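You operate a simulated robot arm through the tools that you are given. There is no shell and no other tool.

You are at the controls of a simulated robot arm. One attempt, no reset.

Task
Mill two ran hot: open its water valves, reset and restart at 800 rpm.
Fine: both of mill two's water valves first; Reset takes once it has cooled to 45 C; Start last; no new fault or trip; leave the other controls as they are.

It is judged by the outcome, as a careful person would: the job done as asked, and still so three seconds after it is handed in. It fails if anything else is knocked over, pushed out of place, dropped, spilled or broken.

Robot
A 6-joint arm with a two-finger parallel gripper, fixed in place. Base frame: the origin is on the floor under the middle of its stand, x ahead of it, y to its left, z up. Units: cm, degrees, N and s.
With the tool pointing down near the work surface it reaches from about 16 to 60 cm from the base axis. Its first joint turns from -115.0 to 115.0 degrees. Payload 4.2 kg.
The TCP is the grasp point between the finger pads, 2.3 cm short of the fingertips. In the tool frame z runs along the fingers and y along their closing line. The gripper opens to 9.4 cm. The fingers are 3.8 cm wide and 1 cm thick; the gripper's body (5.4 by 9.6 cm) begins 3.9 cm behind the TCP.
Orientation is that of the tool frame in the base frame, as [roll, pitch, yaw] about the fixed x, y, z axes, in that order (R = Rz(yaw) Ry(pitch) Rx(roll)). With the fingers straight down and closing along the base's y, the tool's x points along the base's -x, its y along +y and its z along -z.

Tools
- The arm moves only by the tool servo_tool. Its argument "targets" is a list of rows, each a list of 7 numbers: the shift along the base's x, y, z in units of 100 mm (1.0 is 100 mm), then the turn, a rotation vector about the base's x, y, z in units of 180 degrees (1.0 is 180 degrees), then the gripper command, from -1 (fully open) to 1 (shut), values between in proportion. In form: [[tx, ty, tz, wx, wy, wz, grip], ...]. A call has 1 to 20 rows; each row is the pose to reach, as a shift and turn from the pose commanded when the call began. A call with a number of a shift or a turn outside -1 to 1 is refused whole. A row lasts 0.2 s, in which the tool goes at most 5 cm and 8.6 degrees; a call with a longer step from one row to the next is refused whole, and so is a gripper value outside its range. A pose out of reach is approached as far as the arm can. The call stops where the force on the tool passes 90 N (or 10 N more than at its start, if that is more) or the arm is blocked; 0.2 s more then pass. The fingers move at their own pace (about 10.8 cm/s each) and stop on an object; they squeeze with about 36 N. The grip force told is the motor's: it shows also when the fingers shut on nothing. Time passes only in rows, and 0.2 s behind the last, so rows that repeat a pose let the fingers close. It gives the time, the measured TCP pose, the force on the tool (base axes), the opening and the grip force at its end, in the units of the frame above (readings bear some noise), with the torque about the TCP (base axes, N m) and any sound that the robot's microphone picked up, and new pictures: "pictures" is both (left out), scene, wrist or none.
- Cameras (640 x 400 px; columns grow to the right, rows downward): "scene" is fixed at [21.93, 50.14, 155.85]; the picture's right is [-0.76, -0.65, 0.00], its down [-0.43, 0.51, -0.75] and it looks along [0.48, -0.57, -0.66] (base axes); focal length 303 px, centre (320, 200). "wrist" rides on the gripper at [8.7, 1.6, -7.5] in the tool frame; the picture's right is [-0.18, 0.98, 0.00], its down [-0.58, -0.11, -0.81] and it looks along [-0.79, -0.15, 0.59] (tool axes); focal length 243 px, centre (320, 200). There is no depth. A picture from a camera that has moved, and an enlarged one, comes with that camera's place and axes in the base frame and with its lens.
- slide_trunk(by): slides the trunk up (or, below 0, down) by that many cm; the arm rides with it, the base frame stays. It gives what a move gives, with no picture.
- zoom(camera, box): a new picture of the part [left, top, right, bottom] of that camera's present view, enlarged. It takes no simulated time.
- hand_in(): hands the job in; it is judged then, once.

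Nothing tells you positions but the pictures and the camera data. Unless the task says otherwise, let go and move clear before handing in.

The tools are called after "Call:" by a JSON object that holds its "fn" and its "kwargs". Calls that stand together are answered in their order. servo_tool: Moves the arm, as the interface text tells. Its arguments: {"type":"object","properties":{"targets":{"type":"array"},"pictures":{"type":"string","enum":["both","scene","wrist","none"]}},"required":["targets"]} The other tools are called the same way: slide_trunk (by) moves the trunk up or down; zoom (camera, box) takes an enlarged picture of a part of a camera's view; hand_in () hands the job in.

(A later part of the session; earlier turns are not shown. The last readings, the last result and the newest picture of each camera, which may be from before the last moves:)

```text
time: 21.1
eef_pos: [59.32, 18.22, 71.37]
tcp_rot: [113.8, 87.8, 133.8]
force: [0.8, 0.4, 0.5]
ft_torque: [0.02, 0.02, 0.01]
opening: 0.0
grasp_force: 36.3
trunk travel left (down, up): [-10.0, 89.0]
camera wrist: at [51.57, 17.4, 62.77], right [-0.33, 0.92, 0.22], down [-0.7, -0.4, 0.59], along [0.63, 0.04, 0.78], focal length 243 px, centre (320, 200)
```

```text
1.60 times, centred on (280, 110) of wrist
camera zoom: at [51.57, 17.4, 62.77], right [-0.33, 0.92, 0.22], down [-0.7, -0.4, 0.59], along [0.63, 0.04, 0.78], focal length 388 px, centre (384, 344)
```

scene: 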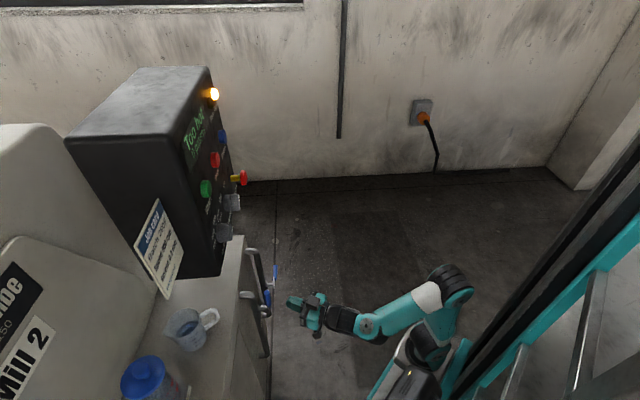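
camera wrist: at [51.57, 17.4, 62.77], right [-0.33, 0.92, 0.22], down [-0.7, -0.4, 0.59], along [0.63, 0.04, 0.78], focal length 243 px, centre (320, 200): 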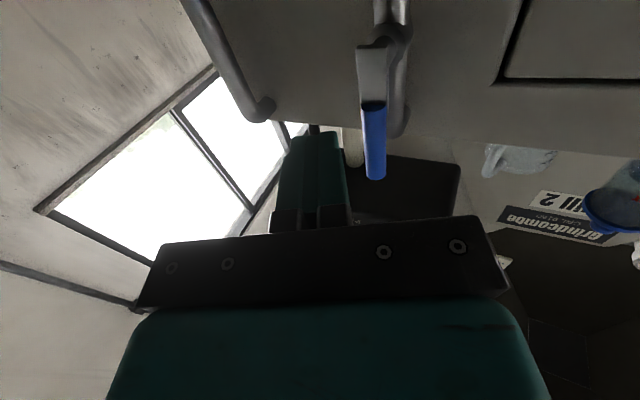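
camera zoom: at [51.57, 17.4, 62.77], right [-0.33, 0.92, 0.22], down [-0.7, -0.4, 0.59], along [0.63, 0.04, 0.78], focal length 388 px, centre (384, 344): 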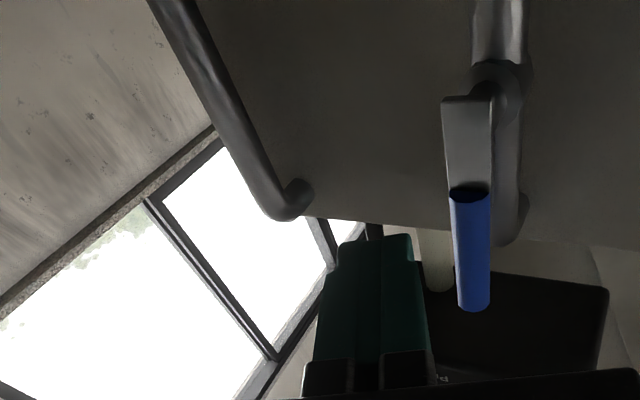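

Lever B stays vertical, in line with its pipe, so that valve is open. Valve A's pivot is around (75, 14, 58), lower and further out, so I'll lower the trunk the last 10 cm and move to see it properly.

Call:
{"fn": "slide_trunk", "kwargs": {"by": -9.9}}

Call:
{"fn": "servo_tool", "kwargs": {"targets": [[0.1, -0.3, -0.3, 0, 0, 0, 1], [0.2, -0.6, -0.6, 0, 0, 0, 1], [0.27, -0.9, -0.9, 0, 0, 0, 1], [0.27, -1.0, -1.0, 0, 0, 0, 1]], "pictures": "both"}}

Call:
{"fn": "zoom", "kwargs": {"camera": "wrist", "box": [160, 0, 480, 200]}}

```text
time: 22.4
eef_pos: [59.47, 18.23, 61.47]
tcp_rot: [114.2, 87.8, 134.3]
force: [-0.3, 0.4, 0.6]
ft_torque: [0.0, 0.03, 0.02]
opening: 0.0
grasp_force: 35.5
trunk travel left (down, up): [-0.1, 98.9]
```

```text
time: 23.4
eef_pos: [62.22, 7.84, 51.49]
tcp_rot: [113.7, 87.8, 133.8]
force: [0.2, 0.2, 0.5]
ft_torque: [0.0, 0.03, 0.0]
opening: 0.01
grasp_force: 35.7
trunk travel left (down, up): [-0.1, 98.9]
camera wrist: at [54.31, 7.09, 42.82], right [-0.33, 0.92, 0.22], down [-0.7, -0.4, 0.59], along [0.63, 0.04, 0.78], focal length 243 px, centre (320, 200)
```

scene: 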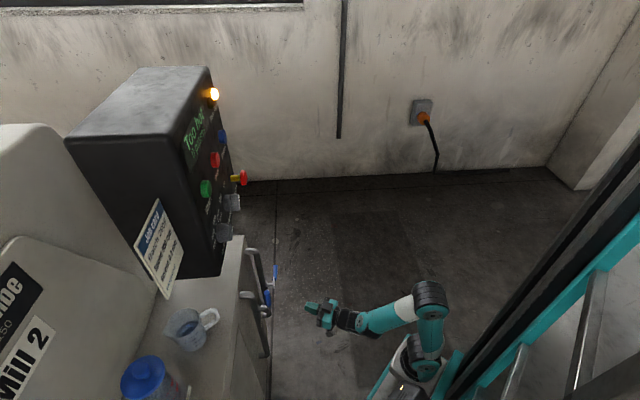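
wrist: 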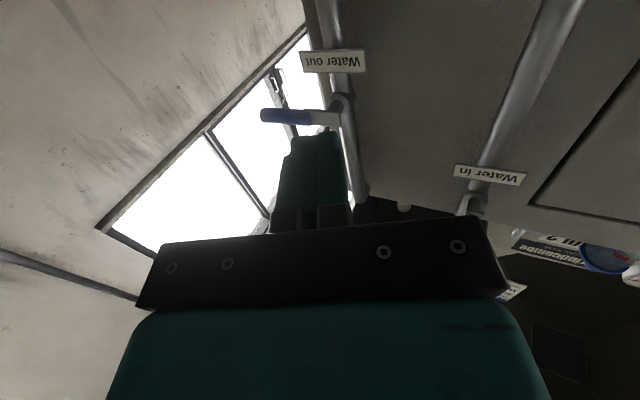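

```text
2.00 times, centred on (320, 100) of wrist
camera zoom: at [54.31, 7.09, 42.82], right [-0.33, 0.92, 0.22], down [-0.7, -0.4, 0.59], along [0.63, 0.04, 0.78], focal length 485 px, centre (320, 400)
```

zoom: 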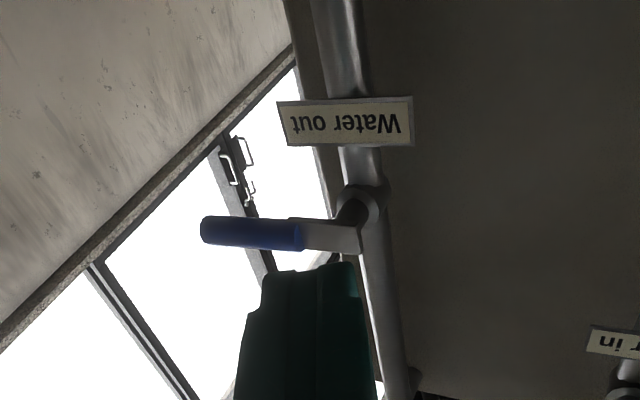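

Valve A is tagged "Water out", and its lever points right from pivot ≈ (75.6, 13.3, 58.0) to tip ≈ (82, 5.9, 57.7). I'll bring the closed fingers in below the handle, part way first.

Call:
{"fn": "servo_tool", "kwargs": {"targets": [[0.4, 0, 0.05, 0, 0, 0, 1], [0.8, 0, 0.1, 0, 0, 0, 1], [1.0, 0, 0.1, 0, 0, 0, 1]], "pictures": "both"}}

Call:
{"fn": "zoom", "kwargs": {"camera": "scene", "box": [220, 240, 340, 360]}}

Call:
{"fn": "zoom", "kwargs": {"camera": "wrist", "box": [160, 50, 480, 250]}}

```text
time: 24.2
eef_pos: [72.12, 7.97, 52.46]
tcp_rot: [113.9, 87.6, 134.1]
force: [0.5, 0.6, 0.0]
ft_torque: [0.0, 0.0, -0.03]
opening: 0.02
grasp_force: 36.3
trunk travel left (down, up): [-0.1, 98.9]
camera wrist: at [64.32, 7.2, 43.89], right [-0.33, 0.92, 0.22], down [-0.7, -0.4, 0.59], along [0.63, 0.04, 0.78], focal length 243 px, centre (320, 200)
```

scene: 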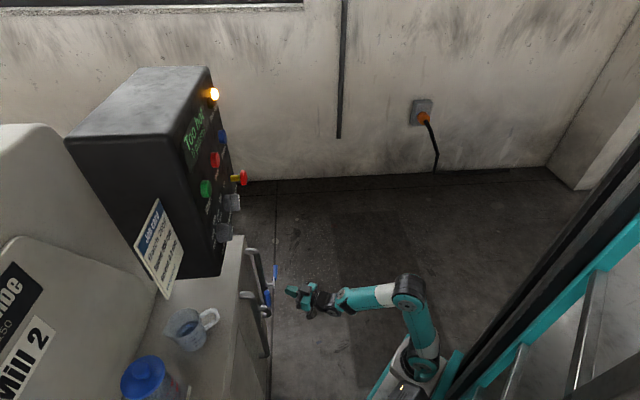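
wrist: 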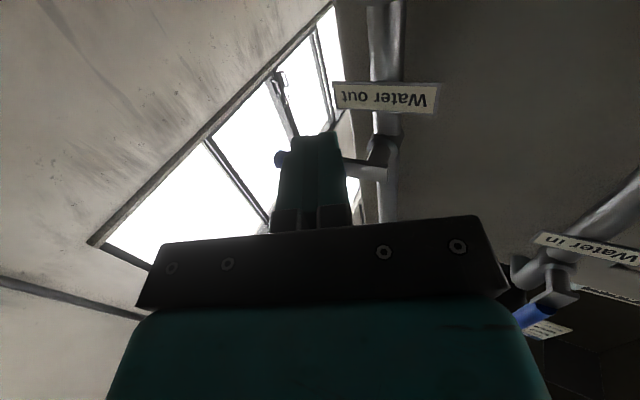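

```text
3.33 times, centred on (280, 300) of scene
camera zoom: at [21.93, 50.14, 155.85], right [-0.76, -0.65, 0.0], down [-0.43, 0.51, -0.75], along [0.48, -0.57, -0.66], focal length 1011 px, centre (453, -133)
```

zoom: 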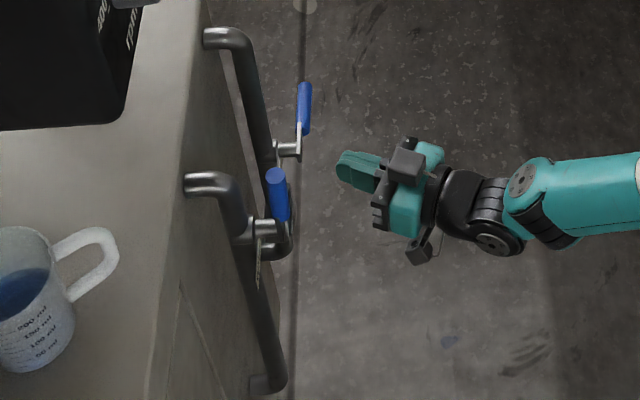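

```text
2.00 times, centred on (320, 150) of wrist
camera zoom: at [64.32, 7.2, 43.89], right [-0.33, 0.92, 0.22], down [-0.7, -0.4, 0.59], along [0.63, 0.04, 0.78], focal length 485 px, centre (320, 300)
```

zoom: 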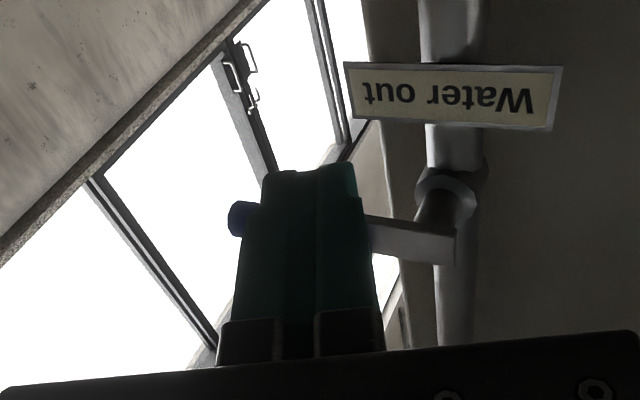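

The refined solution for A is pivot (75.5, 13.1, 57.6) and tip (81.9, 5.9, 57.7). I'll slide in beneath its handle.

Call:
{"fn": "servo_tool", "kwargs": {"targets": [[0.35, -0.02, 0, 0, 0, 0, 1], [0.7, -0.05, 0, 0, 0, 0, 1], [0.7, -0.05, 0.0, 0, 0, 0, 1]], "pictures": "both"}}

Call:
{"fn": "zoom", "kwargs": {"camera": "scene", "box": [220, 240, 340, 360]}}

Call:
{"fn": "zoom", "kwargs": {"camera": "wrist", "box": [160, 50, 480, 250]}}

```text
time: 25.1
eef_pos: [79.11, 7.64, 52.46]
tcp_rot: [114.5, 87.7, 134.7]
force: [0.7, 0.4, 0.2]
ft_torque: [0.0, -0.02, 0.0]
opening: 0.01
grasp_force: 35.7
trunk travel left (down, up): [-0.1, 98.9]
camera wrist: at [71.32, 6.76, 43.85], right [-0.33, 0.92, 0.22], down [-0.7, -0.4, 0.59], along [0.63, 0.04, 0.78], focal length 243 px, centre (320, 200)
```

scene: 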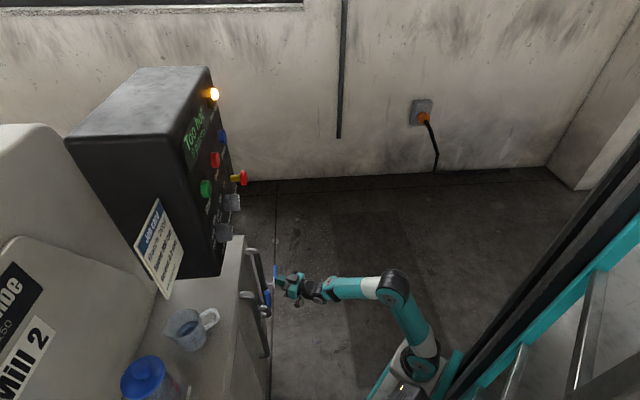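
wrist: 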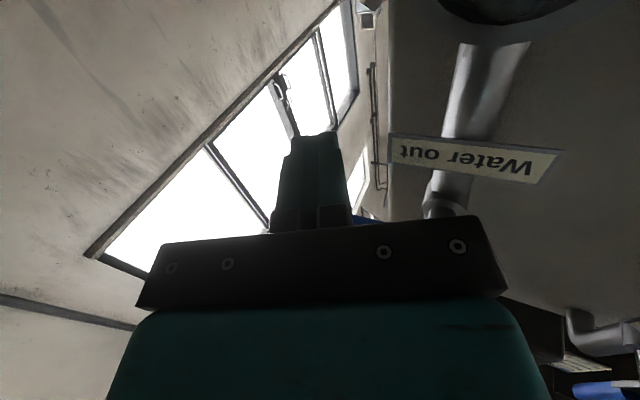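

```text
3.33 times, centred on (280, 300) of scene
camera zoom: at [21.93, 50.14, 155.85], right [-0.76, -0.65, 0.0], down [-0.43, 0.51, -0.75], along [0.48, -0.57, -0.66], focal length 1011 px, centre (453, -133)
```

zoom: 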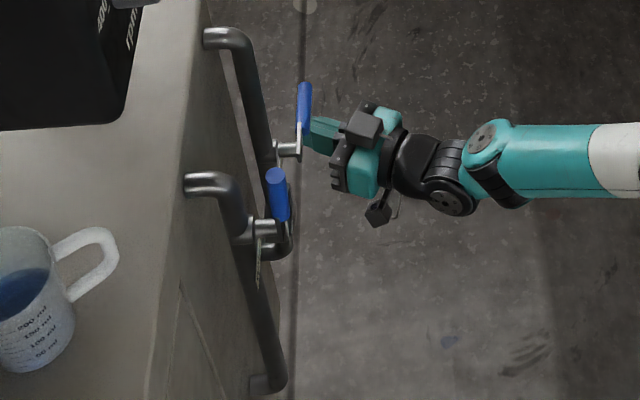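

```text
2.00 times, centred on (320, 150) of wrist
camera zoom: at [71.32, 6.76, 43.85], right [-0.33, 0.92, 0.22], down [-0.7, -0.4, 0.59], along [0.63, 0.04, 0.78], focal length 485 px, centre (320, 300)
```

zoom: 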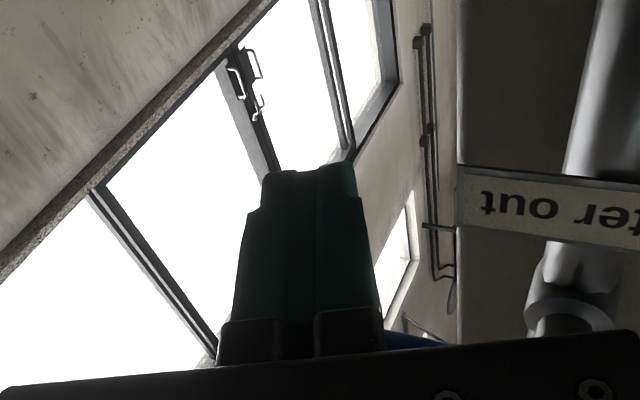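

The fingers sit under lever A in the same relative position as before lever B. I'll lift gently along the same path and check the force.

Call:
{"fn": "servo_tool", "kwargs": {"targets": [[0, 0, 0.1, 0, 0, 0, 1], [0, 0, 0.2, 0, 0, 0, 1], [0, 0, 0.26, 0, 0, 0, 1], [0, 0, 0.31, 0, 0, 0, 1], [0, 0, 0.36, 0, 0, 0, 1], [-0.003, 0.005, 0.41, 0, 0, 0, 1], [-0.009, 0.011, 0.46, 0, 0, 0, 1]], "pictures": "scene"}}

Call:
{"fn": "zoom", "kwargs": {"camera": "scene", "box": [220, 240, 340, 360]}}

```text
time: 26.6
eef_pos: [79.07, 7.72, 56.98]
tcp_rot: [113.9, 87.7, 133.9]
force: [0.2, -3.5, -3.3]
ft_torque: [0.02, -0.03, -0.01]
opening: 0.01
grasp_force: 36.1
trunk travel left (down, up): [-0.1, 98.9]
```

scene: 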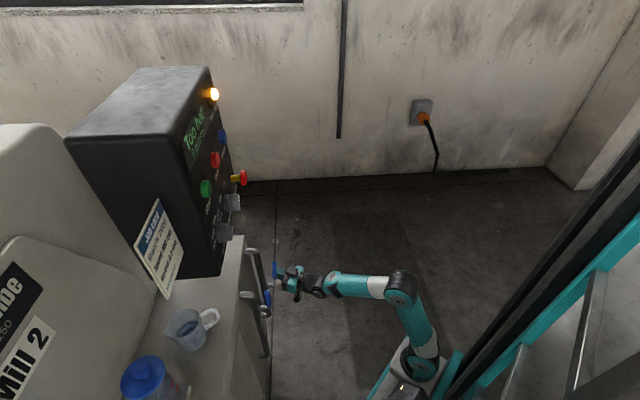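

```text
3.33 times, centred on (280, 300) of scene
camera zoom: at [21.93, 50.14, 155.85], right [-0.76, -0.65, 0.0], down [-0.43, 0.51, -0.75], along [0.48, -0.57, -0.66], focal length 1011 px, centre (453, -133)
```

zoom: 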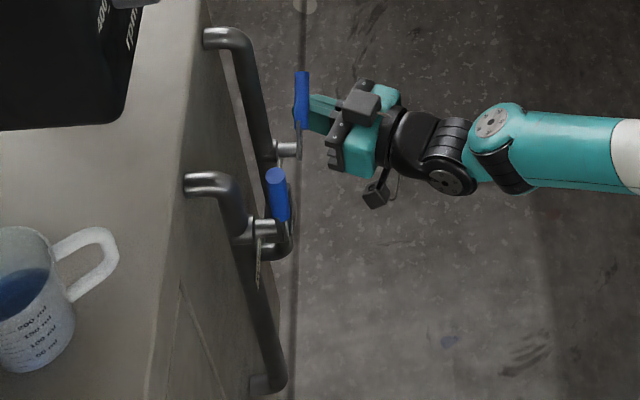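

Lever A is also turning up freely with about 4 N. I'll continue along its arc to about 65°.

Call:
{"fn": "servo_tool", "kwargs": {"targets": [[-0.01, 0.012, 0.06, 0, 0, 0, 1], [-0.0232, 0.0271, 0.1214, 0, 0, 0, 1], [-0.038, 0.044, 0.17, 0, 0, 0, 1], [-0.0548, 0.0641, 0.2151, 0, 0, 0, 1], [-0.075, 0.087, 0.259, 0, 0, 0, 1], [-0.0964, 0.1127, 0.2989, 0, 0, 0, 1], [-0.12, 0.141, 0.336, 0, 0, 0, 1], [-0.1469, 0.1718, 0.3703, 0, 0, 0, 1], [-0.175, 0.205, 0.4, 0, 0, 0, 1]], "pictures": "both"}}

Call:
{"fn": "zoom", "kwargs": {"camera": "scene", "box": [220, 240, 340, 360]}}

```text
time: 28.6
eef_pos: [77.37, 9.83, 61.11]
tcp_rot: [111.8, 87.8, 132.0]
force: [-0.3, -4.0, -0.8]
ft_torque: [0.06, -0.01, 0.03]
opening: 0.01
grasp_force: 35.2
trunk travel left (down, up): [-0.1, 98.9]
camera wrist: at [69.49, 9.11, 52.56], right [-0.33, 0.92, 0.22], down [-0.7, -0.4, 0.59], along [0.63, 0.04, 0.78], focal length 243 px, centre (320, 200)
```

scene: 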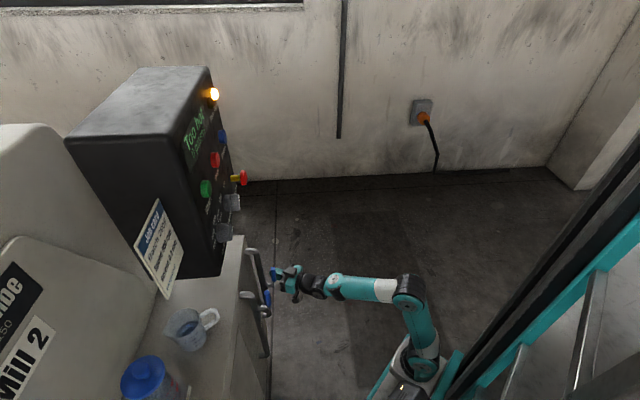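
wrist: 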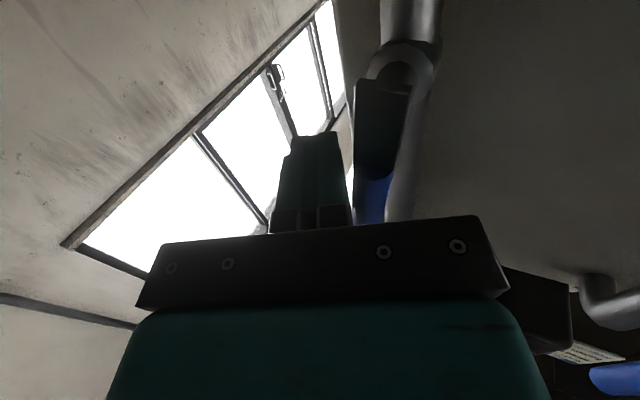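

```text
3.33 times, centred on (280, 300) of scene
camera zoom: at [21.93, 50.14, 155.85], right [-0.76, -0.65, 0.0], down [-0.43, 0.51, -0.75], along [0.48, -0.57, -0.66], focal length 1011 px, centre (453, -133)
```

zoom: 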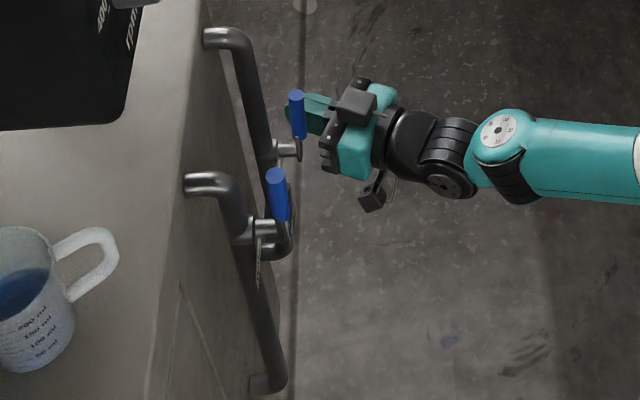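

Lever A is close to vertical. I'll push the last part in fine steps until the stop is felt.

Call:
{"fn": "servo_tool", "kwargs": {"targets": [[-0.015, 0.017, 0.014, 0, 0, 0, 1], [-0.0297, 0.0343, 0.0271, 0, 0, 0, 1], [-0.045, 0.0525, 0.039, 0, 0, 0, 1], [-0.0608, 0.0707, 0.0495, 0, 0, 0, 1], [-0.077, 0.09, 0.059, 0, 0, 0, 1], [-0.085, 0.099, 0.063, 0, 0, 0, 1]], "pictures": "both"}}

Call:
{"fn": "zoom", "kwargs": {"camera": "scene", "box": [220, 240, 340, 360]}}

Call:
{"fn": "zoom", "kwargs": {"camera": "wrist", "box": [240, 0, 560, 220]}}

```text
time: 30.1
eef_pos: [76.68, 10.36, 61.56]
tcp_rot: [122.6, 88.0, 141.7]
force: [27.2, -37.0, -11.0]
ft_torque: [-0.67, -0.46, -0.1]
opening: 0.03
grasp_force: 35.7
trunk travel left (down, up): [-0.1, 98.9]
camera wrist: at [68.84, 9.61, 52.95], right [-0.32, 0.92, 0.21], down [-0.71, -0.38, 0.59], along [0.63, 0.04, 0.78], focal length 243 px, centre (320, 200)
```

scene: 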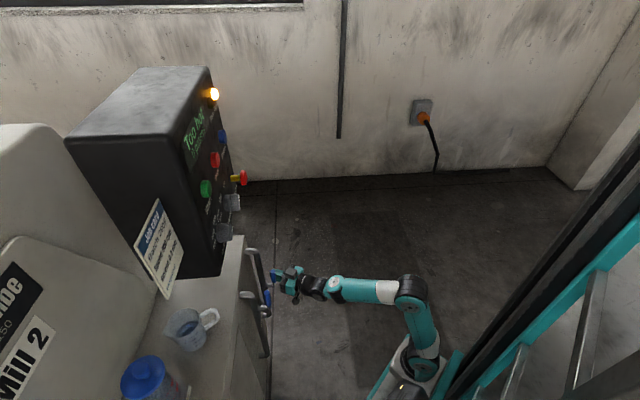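
wrist: 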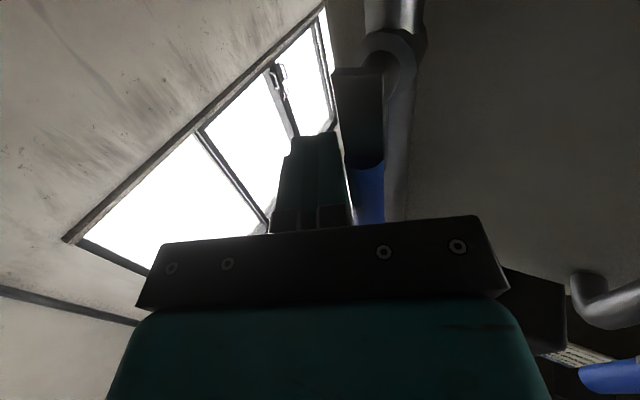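

```text
3.33 times, centred on (280, 300) of scene
camera zoom: at [21.93, 50.14, 155.85], right [-0.76, -0.65, 0.0], down [-0.43, 0.51, -0.75], along [0.48, -0.57, -0.66], focal length 1011 px, centre (453, -133)
```

zoom: 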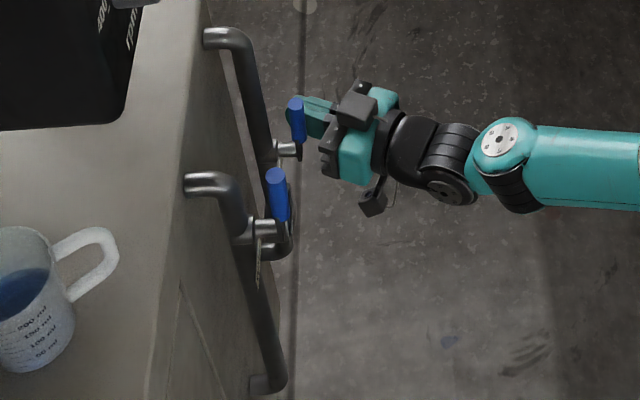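

```text
1.82 times, centred on (400, 110) of wrist
camera zoom: at [68.84, 9.61, 52.95], right [-0.32, 0.92, 0.21], down [-0.71, -0.38, 0.59], along [0.63, 0.04, 0.78], focal length 441 px, centre (174, 364)
```

zoom: 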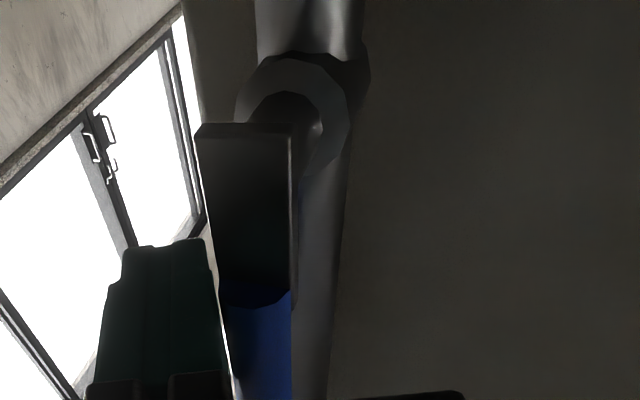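

Lever A shows the same stop force signature as B did, about 46 N at vertical. I'll ease off sideways, back out and verify.

Call:
{"fn": "servo_tool", "kwargs": {"targets": [[0.12, -0.14, 0, 0, 0, 0, 1], [-0.25, -0.29, 0, 0, 0, 0, 1], [-0.62, -0.44, 0, 0, 0, 0, 1], [-1.0, -0.58, 0, 0, 0, 0, 1]], "pictures": "both"}}

Call:
{"fn": "zoom", "kwargs": {"camera": "scene", "box": [220, 240, 340, 360]}}

Call:
{"fn": "zoom", "kwargs": {"camera": "wrist", "box": [200, 0, 640, 260]}}

Call:
{"fn": "zoom", "kwargs": {"camera": "scene", "box": [170, 80, 250, 140]}}

```text
time: 31.1
eef_pos: [66.19, 4.96, 61.44]
tcp_rot: [114.0, 87.7, 134.0]
force: [-0.9, 0.8, -0.4]
ft_torque: [0.02, -0.02, 0.0]
opening: 0.0
grasp_force: 35.9
trunk travel left (down, up): [-0.1, 98.9]
camera wrist: at [58.43, 4.19, 52.88], right [-0.33, 0.92, 0.22], down [-0.7, -0.4, 0.59], along [0.63, 0.04, 0.78], focal length 243 px, centre (320, 200)
```

scene: 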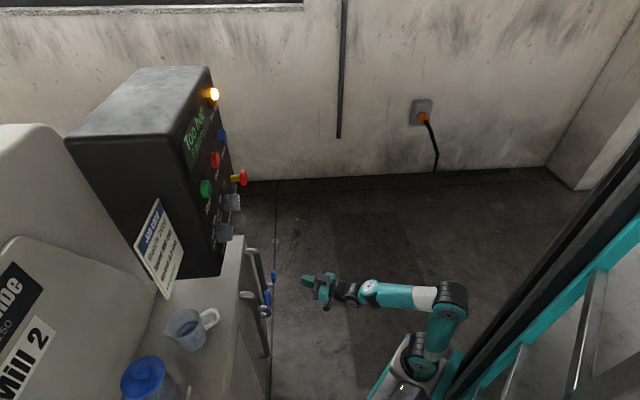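
wrist: 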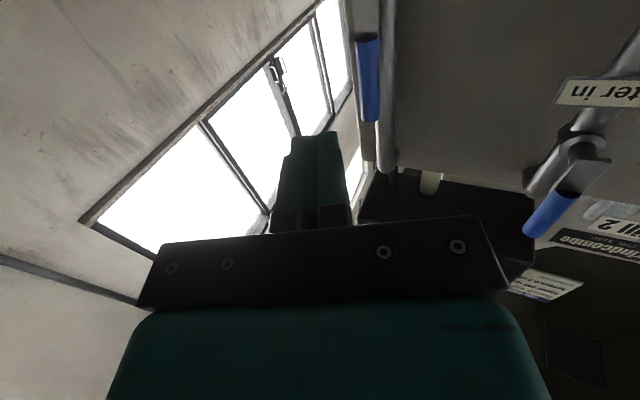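

```text
3.33 times, centred on (280, 300) of scene
camera zoom: at [21.93, 50.14, 155.85], right [-0.76, -0.65, 0.0], down [-0.43, 0.51, -0.75], along [0.48, -0.57, -0.66], focal length 1011 px, centre (453, -133)
```

zoom: 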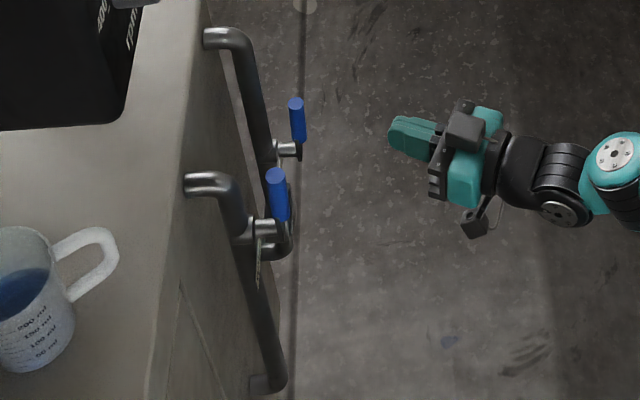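

```text
1.45 times, centred on (420, 130) of wrist
camera zoom: at [58.43, 4.19, 52.88], right [-0.33, 0.92, 0.22], down [-0.7, -0.4, 0.59], along [0.63, 0.04, 0.78], focal length 353 px, centre (174, 302)
```

zoom: 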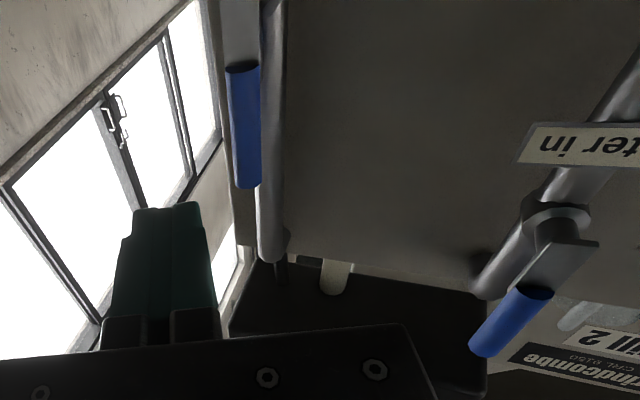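

```text
6.67 times, centred on (210, 110) of scene
camera zoom: at [21.93, 50.14, 155.85], right [-0.76, -0.65, 0.0], down [-0.43, 0.51, -0.75], along [0.48, -0.57, -0.66], focal length 2022 px, centre (1053, 800)
```

zoom: 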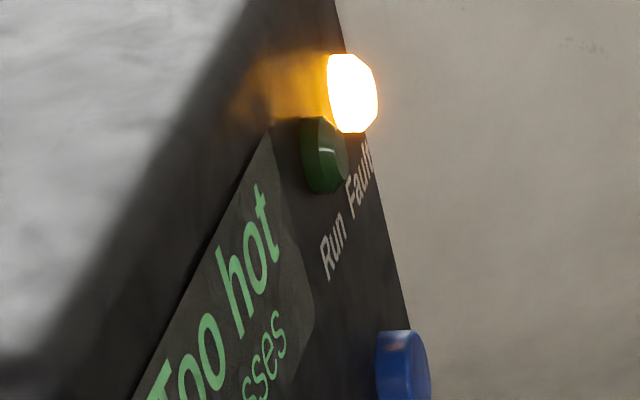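

Both valves are now open, with levers in line with their pipes, so I move on to the panel. I'll raise the trunk until the wrist camera can look up at the panel.

Call:
{"fn": "slide_trunk", "kwargs": {"by": 33}}

Call:
{"fn": "servo_tool", "kwargs": {"targets": [[0, 0, 0, 0, 0, 0.04, 1], [0, 0, 0, 0, 0, 0.08, 1], [0, 0, 0, 0, 0, 0.113, 1]], "pictures": "both"}}

Call:
{"fn": "zoom", "kwargs": {"camera": "wrist", "box": [240, 0, 560, 200]}}

```text
time: 34.3
eef_pos: [66.23, 4.95, 94.41]
tcp_rot: [114.2, 87.8, 134.4]
force: [0.5, 0.0, 0.3]
ft_torque: [0.01, 0.02, 0.0]
opening: 0.0
grasp_force: 35.8
trunk travel left (down, up): [-33.1, 65.9]
```

```text
time: 35.1
eef_pos: [66.17, 5.03, 94.51]
tcp_rot: [113.7, 87.9, 154.4]
force: [-0.2, -0.6, 0.5]
ft_torque: [-0.03, -0.01, -0.03]
opening: 0.0
grasp_force: 36.1
trunk travel left (down, up): [-33.1, 65.9]
camera wrist: at [59.23, 1.5, 85.88], right [-0.63, 0.74, 0.22], down [-0.52, -0.62, 0.59], along [0.57, 0.26, 0.78], focal length 243 px, centre (320, 200)
```

scene: 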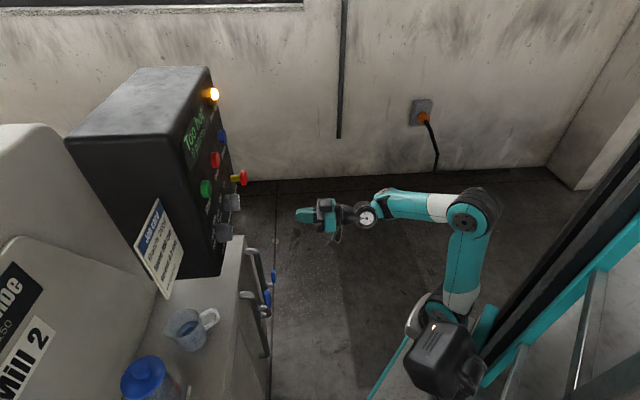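
wrist: 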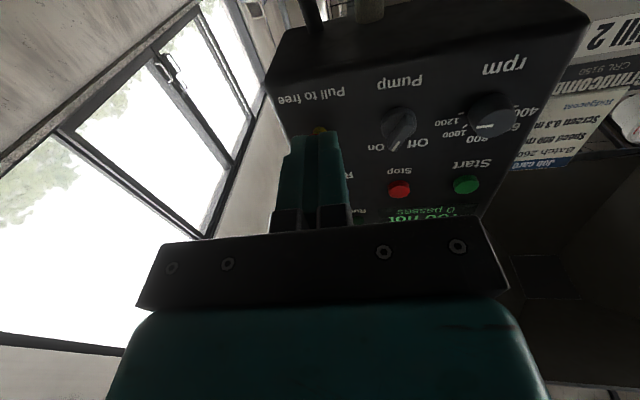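

```text
2.00 times, centred on (400, 100) of wrist
camera zoom: at [59.23, 1.5, 85.88], right [-0.63, 0.74, 0.22], down [-0.52, -0.62, 0.59], along [0.57, 0.26, 0.78], focal length 485 px, centre (160, 400)
```

zoom: 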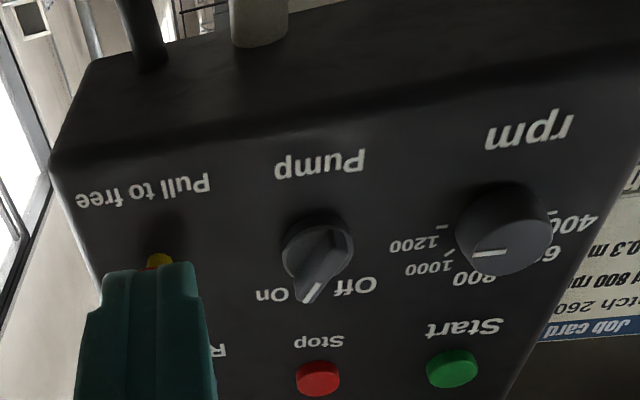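

I'm square to the panel. Solved positions (e is distance right along the panel face, w inward) are Start (e 22, z 118), Stop (e 32), Reset (e 41, z 117.5), rpm knob (e 22.5, z 105.7) and pump at On. I'll look for a temperature reading on the display and on the white gauge.

Call:
{"fn": "zoom", "kwargs": {"camera": "wrist", "box": [560, 60, 640, 160]}}

Call:
{"fn": "zoom", "kwargs": {"camera": "wrist", "box": [340, 160, 520, 240]}}

Call:
{"fn": "zoom", "kwargs": {"camera": "scene", "box": [160, 80, 250, 150]}}

```text
4.00 times, centred on (600, 110) of wrist
camera zoom: at [59.23, 1.5, 85.88], right [-0.63, 0.74, 0.22], down [-0.52, -0.62, 0.59], along [0.57, 0.26, 0.78], focal length 970 px, centre (-800, 560)
```

zoom: 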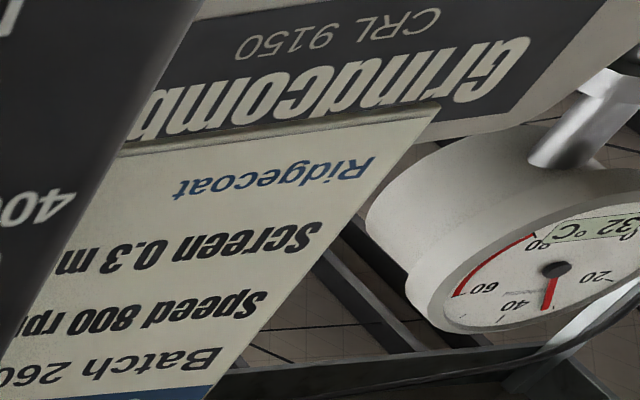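

```text
3.56 times, centred on (430, 200) of wrist
camera zoom: at [59.23, 1.5, 85.88], right [-0.63, 0.74, 0.22], down [-0.52, -0.62, 0.59], along [0.57, 0.26, 0.78], focal length 863 px, centre (-71, 200)
```

zoom: 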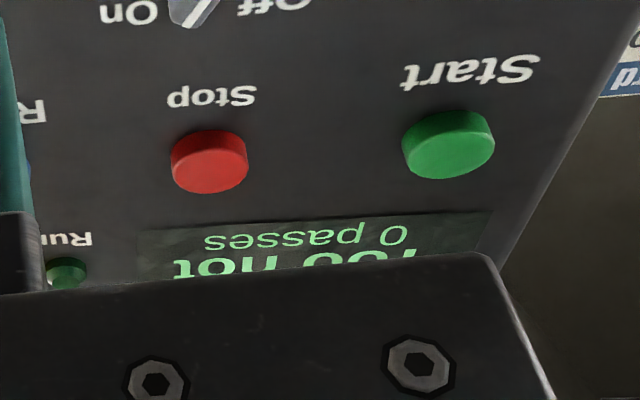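

```text
5.71 times, centred on (205, 115) of scene
camera zoom: at [21.93, 50.14, 155.85], right [-0.76, -0.65, 0.0], down [-0.43, 0.51, -0.75], along [0.48, -0.57, -0.66], focal length 1733 px, centre (977, 686)
```

zoom: 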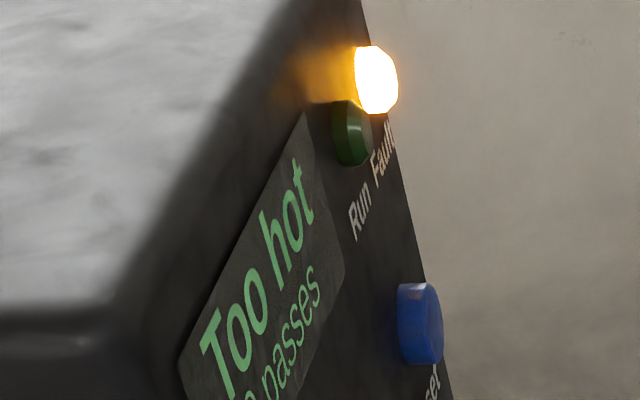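

The white gauge, about 1 m off to the left, reads 32 °C, but I can't yet tell whose it is. While mill two cools, I'll set the speed knob, so I raise the trunk and line up in front of it.

Call:
{"fn": "slide_trunk", "kwargs": {"by": 11}}

Call:
{"fn": "servo_tool", "kwargs": {"targets": [[-0.25, 0.35, 0, 0, 0, 0, 1], [-0.5, 0.7, 0, 0, 0, 0, -0.2], [-0.76, 1.0, 0, 0, 0, 0, -0.2]], "pictures": "none"}}

Call:
{"fn": "servo_tool", "kwargs": {"targets": [[0, 0.3, 0.0, 0, 0, 0, -0.2], [0, 0.58, 0.0, 0, 0, 0, -0.2], [0, 0.58, 0.0, 0, 0, 0, -0.2]], "pictures": "both"}}

Call:
{"fn": "zoom", "kwargs": {"camera": "wrist", "box": [160, 0, 480, 200]}}

```text
time: 36.5
eef_pos: [66.25, 4.93, 105.4]
tcp_rot: [114.2, 87.8, 154.7]
force: [-0.4, -0.5, 0.8]
ft_torque: [0.0, -0.04, -0.03]
opening: 0.0
grasp_force: 35.7
trunk travel left (down, up): [-44.1, 54.9]
```

```text
time: 37.3
eef_pos: [58.69, 15.07, 105.32]
tcp_rot: [113.9, 87.7, 154.4]
force: [0.3, -0.8, -0.6]
ft_torque: [0.03, 0.02, 0.02]
opening: 5.67
grasp_force: 0.1
trunk travel left (down, up): [-44.1, 54.9]
```

```text
time: 38.1
eef_pos: [58.64, 20.73, 105.19]
tcp_rot: [114.0, 87.9, 154.2]
force: [1.0, 0.0, 0.5]
ft_torque: [-0.01, 0.01, 0.01]
opening: 5.65
grasp_force: 0.1
trunk travel left (down, up): [-44.1, 54.9]
camera wrist: at [51.7, 17.28, 96.75], right [-0.63, 0.75, 0.22], down [-0.52, -0.62, 0.59], along [0.57, 0.26, 0.78], focal length 243 px, centre (320, 200)
```

scene: 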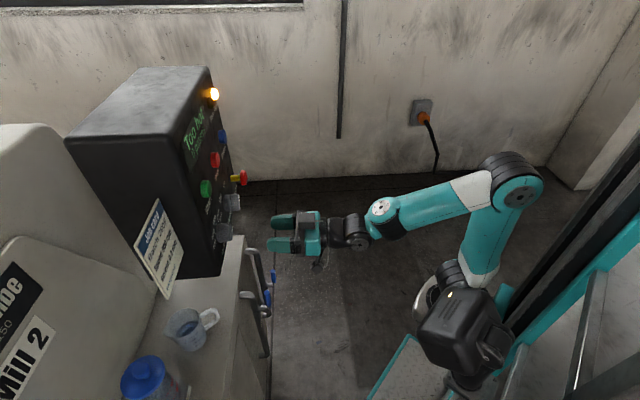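
wrist: 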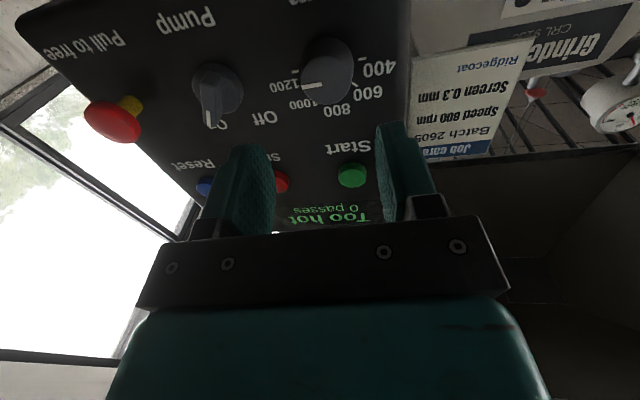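

```text
2.00 times, centred on (320, 100) of wrist
camera zoom: at [51.7, 17.28, 96.75], right [-0.63, 0.75, 0.22], down [-0.52, -0.62, 0.59], along [0.57, 0.26, 0.78], focal length 485 px, centre (320, 400)
```

zoom: 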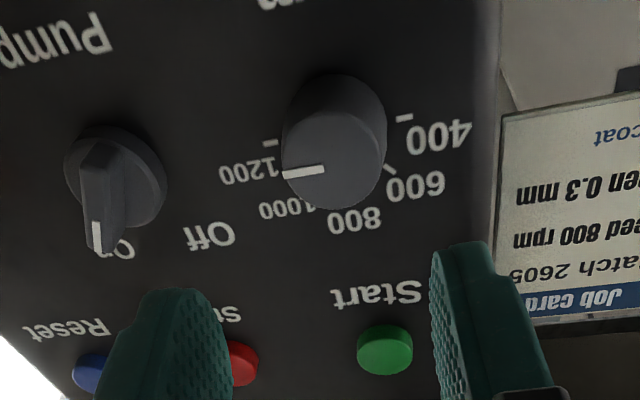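

The knob face is at e≈22.2, z≈106.1, w≈69.1, about 4 cm across, with its pointer at 1200. Before gripping it, I'll test in free air whether the wrist can roll 90° counter-clockwise as seen from the front.

Call:
{"fn": "servo_tool", "kwargs": {"targets": [[0, 0, 0, -0.0341, -0.0293, 0.0007, -0.2], [0, 0, 0, -0.0682, -0.0587, 0.0014, -0.2], [0, 0, 0, -0.1023, -0.088, 0.002, -0.2], [0, 0, 0, -0.1364, -0.1174, 0.0027, -0.2], [0, 0, 0, -0.1706, -0.1467, 0.0034, -0.2], [0, 0, 0, -0.2047, -0.176, 0.004, -0.2], [0, 0, 0, -0.2388, -0.2054, 0.0047, -0.2], [0, 0, 0, -0.2729, -0.2347, 0.0054, -0.2], [0, 0, 0, -0.307, -0.264, 0.006, -0.2], [0, 0, 0, -0.3411, -0.2934, 0.0068, -0.2], [0, 0, 0, -0.3752, -0.3227, 0.0075, -0.2]], "pictures": "both"}}

```text
time: 40.5
eef_pos: [58.66, 20.9, 105.44]
tcp_rot: [-90.6, 2.8, -49.4]
force: [0.7, -0.5, 0.3]
ft_torque: [0.0, 0.01, 0.02]
opening: 5.64
grasp_force: 0.1
trunk travel left (down, up): [-44.1, 54.9]
camera wrist: at [58.55, 9.43, 103.34], right [-0.16, 0.17, -0.97], down [-0.99, -0.09, 0.15], along [-0.06, 0.98, 0.18], focal length 243 px, centre (320, 200)
```

scene: 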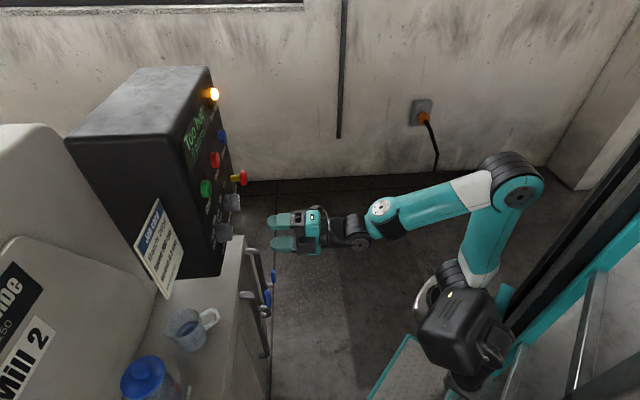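
wrist: 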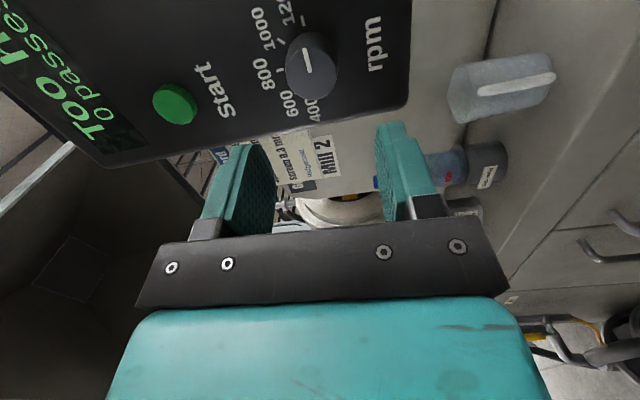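

The 90° roll works cleanly. I'll roll back to the starting attitude and check the view before going in to grip the knob.

Call:
{"fn": "servo_tool", "kwargs": {"targets": [[0, 0, 0, 0.0341, 0.0293, -0.0007, -0.2], [0, 0, 0, 0.0682, 0.0587, -0.0014, -0.2], [0, 0, 0, 0.1023, 0.088, -0.002, -0.2], [0, 0, 0, 0.1364, 0.1174, -0.0027, -0.2], [0, 0, 0, 0.1706, 0.1467, -0.0034, -0.2], [0, 0, 0, 0.2047, 0.176, -0.004, -0.2], [0, 0, 0, 0.2388, 0.2054, -0.0047, -0.2], [0, 0, 0, 0.2729, 0.2347, -0.0054, -0.2], [0, 0, 0, 0.307, 0.264, -0.006, -0.2], [0, 0, 0, 0.3411, 0.2934, -0.0068, -0.2], [0, 0, 0, 0.3752, 0.3227, -0.0075, -0.2]], "pictures": "wrist"}}

Call:
{"fn": "zoom", "kwargs": {"camera": "wrist", "box": [560, 60, 640, 160]}}

```text
time: 42.9
eef_pos: [58.63, 20.82, 105.39]
tcp_rot: [113.0, 87.6, 153.6]
force: [-0.5, 0.1, -0.4]
ft_torque: [0.03, 0.01, 0.01]
opening: 5.64
grasp_force: 0.0
trunk travel left (down, up): [-44.1, 54.9]
camera wrist: at [51.55, 17.34, 96.83], right [-0.63, 0.74, 0.22], down [-0.52, -0.62, 0.59], along [0.58, 0.26, 0.78], focal length 243 px, centre (320, 200)
```

wrist: 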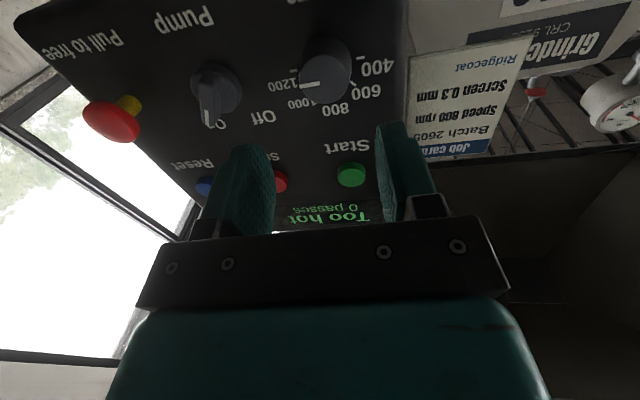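

```text
4.00 times, centred on (600, 110) of wrist
camera zoom: at [51.55, 17.34, 96.83], right [-0.63, 0.74, 0.22], down [-0.52, -0.62, 0.59], along [0.58, 0.26, 0.78], focal length 970 px, centre (-800, 560)
```

zoom: 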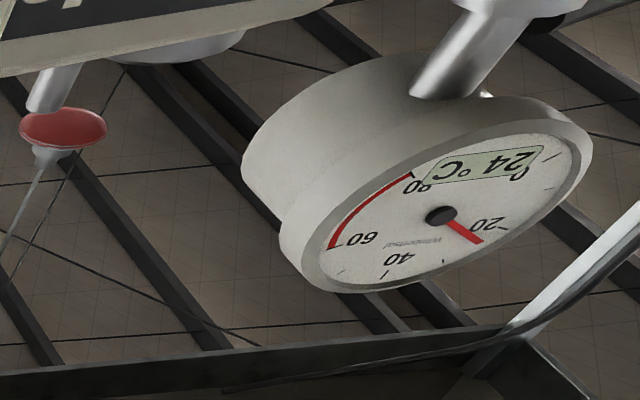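

The gauge dropped from 32 to 24 °C since the valves were opened, so it is mill two's and it is already below 45 °C. Now I advance on the rpm knob, stopping short to check alignment.

Call:
{"fn": "servo_tool", "kwargs": {"targets": [[-0.026, 0.03, 0.085, 0, 0, 0, -0.2], [0.25, 0.26, 0.085, 0, 0, 0, -0.2], [0.42, 0.405, 0.085, 0, 0, 0, -0.2]], "pictures": "both"}}

Call:
{"fn": "zoom", "kwargs": {"camera": "wrist", "box": [200, 20, 440, 180]}}

Call:
{"fn": "zoom", "kwargs": {"camera": "scene", "box": [170, 160, 330, 280]}}

```text
time: 43.7
eef_pos: [62.76, 24.89, 106.37]
tcp_rot: [113.1, 87.9, 153.4]
force: [-0.1, 0.0, 0.5]
ft_torque: [-0.01, -0.02, 0.0]
opening: 5.65
grasp_force: 0.1
trunk travel left (down, up): [-44.1, 54.9]
camera wrist: at [55.67, 21.42, 97.79], right [-0.63, 0.74, 0.22], down [-0.52, -0.62, 0.59], along [0.57, 0.26, 0.78], focal length 243 px, centre (320, 200)
```

scene: 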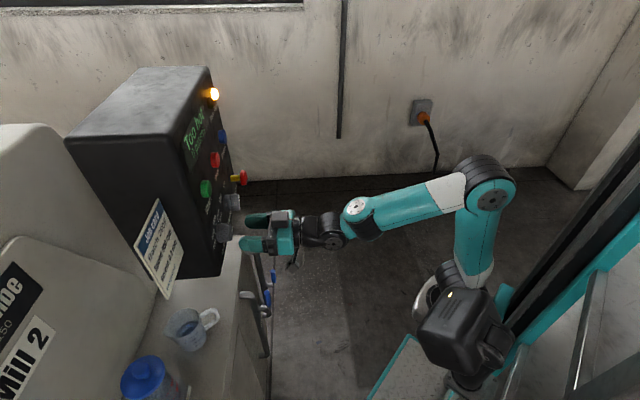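
wrist: 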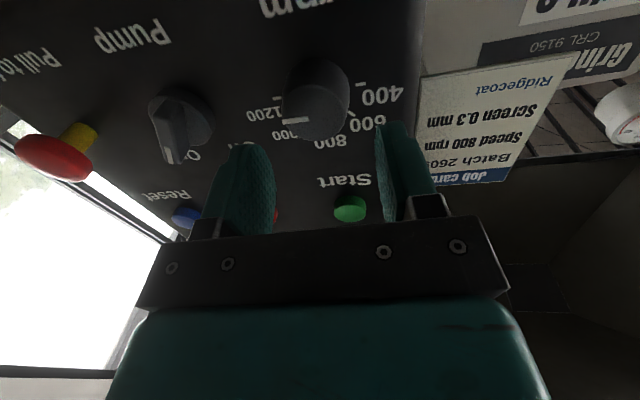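

```text
2.50 times, centred on (320, 100) of wrist
camera zoom: at [55.67, 21.42, 97.79], right [-0.63, 0.74, 0.22], down [-0.52, -0.62, 0.59], along [0.57, 0.26, 0.78], focal length 606 px, centre (320, 450)
```

zoom: 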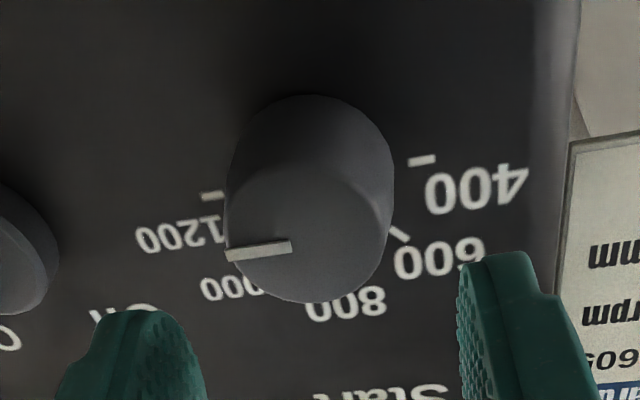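

```text
3.33 times, centred on (250, 220) of scene
camera zoom: at [21.93, 50.14, 155.85], right [-0.76, -0.65, 0.0], down [-0.43, 0.51, -0.75], along [0.48, -0.57, -0.66], focal length 1011 px, centre (553, 133)
```

zoom: 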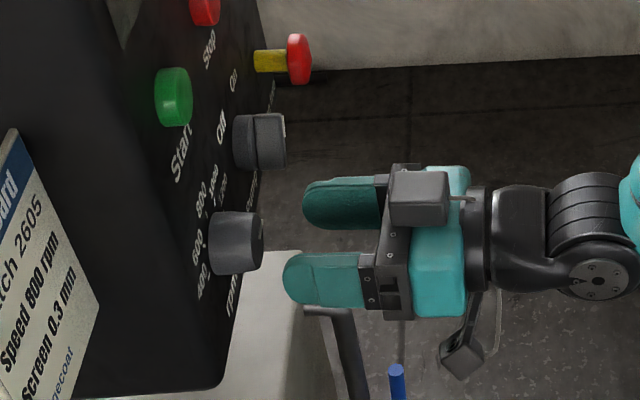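

Scene and wrist views agree the fingers straddle the knob, about half a cm high. I'll lower slightly and advance 4.2 cm so the pads overlap the knob without touching the panel.

Call:
{"fn": "servo_tool", "kwargs": {"targets": [[0.003, -0.003, -0.055, 0, 0, 0, -0.2], [0.12, 0.1, -0.055, 0, 0, 0, -0.2], [0.23, 0.195, -0.055, 0, 0, 0, -0.2], [0.321, 0.27, -0.055, 0, 0, 0, -0.2]], "pictures": "both"}}

Call:
{"fn": "zoom", "kwargs": {"camera": "wrist", "box": [200, 60, 440, 220]}}

Call:
{"fn": "zoom", "kwargs": {"camera": "scene", "box": [170, 160, 330, 280]}}

```text
time: 44.7
eef_pos: [65.96, 27.65, 105.84]
tcp_rot: [114.2, 87.7, 154.6]
force: [0.4, 0.8, 0.1]
ft_torque: [0.01, 0.0, -0.03]
opening: 5.64
grasp_force: 0.1
trunk travel left (down, up): [-44.1, 54.9]
camera wrist: at [58.9, 24.06, 97.21], right [-0.63, 0.74, 0.22], down [-0.52, -0.62, 0.59], along [0.57, 0.26, 0.78], focal length 243 px, centre (320, 200)
```

scene: 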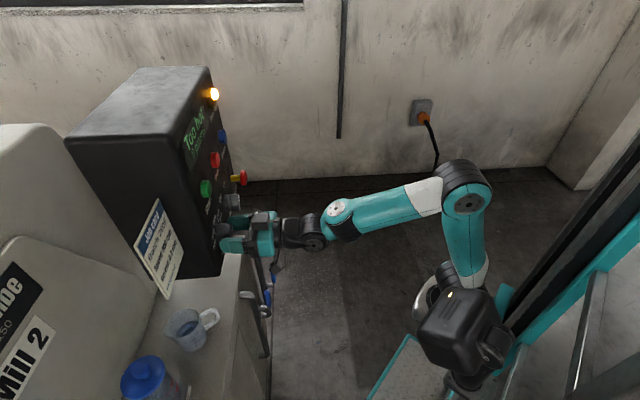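
wrist: 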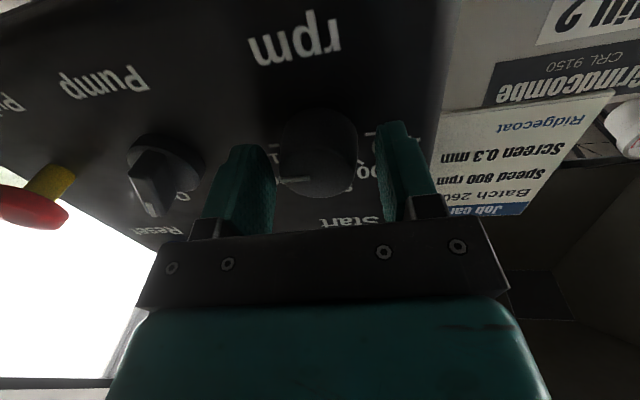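

```text
2.50 times, centred on (320, 140) of wrist
camera zoom: at [58.9, 24.06, 97.21], right [-0.63, 0.74, 0.22], down [-0.52, -0.62, 0.59], along [0.57, 0.26, 0.78], focal length 606 px, centre (320, 350)
```

zoom: 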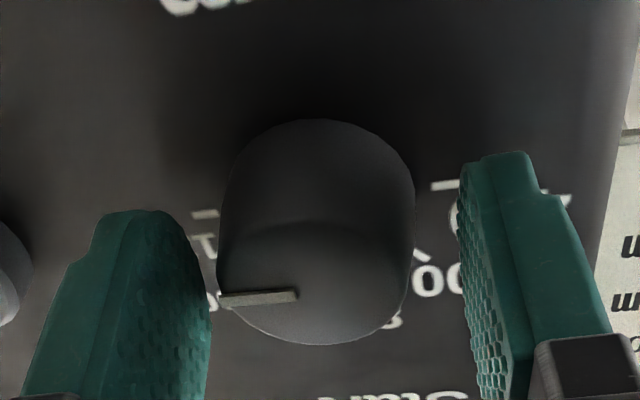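

```text
3.33 times, centred on (250, 220) of scene
camera zoom: at [21.93, 50.14, 155.85], right [-0.76, -0.65, 0.0], down [-0.43, 0.51, -0.75], along [0.48, -0.57, -0.66], focal length 1011 px, centre (553, 133)
```

zoom: 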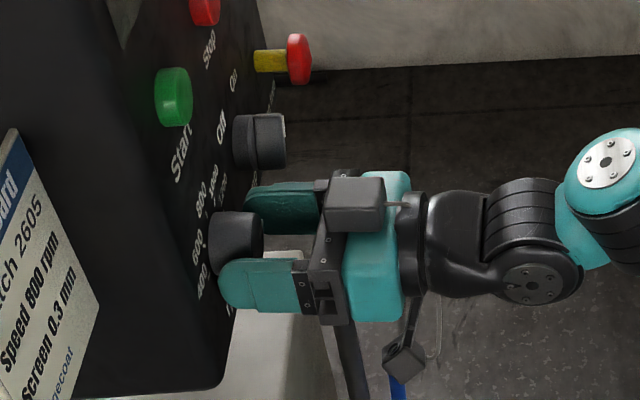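

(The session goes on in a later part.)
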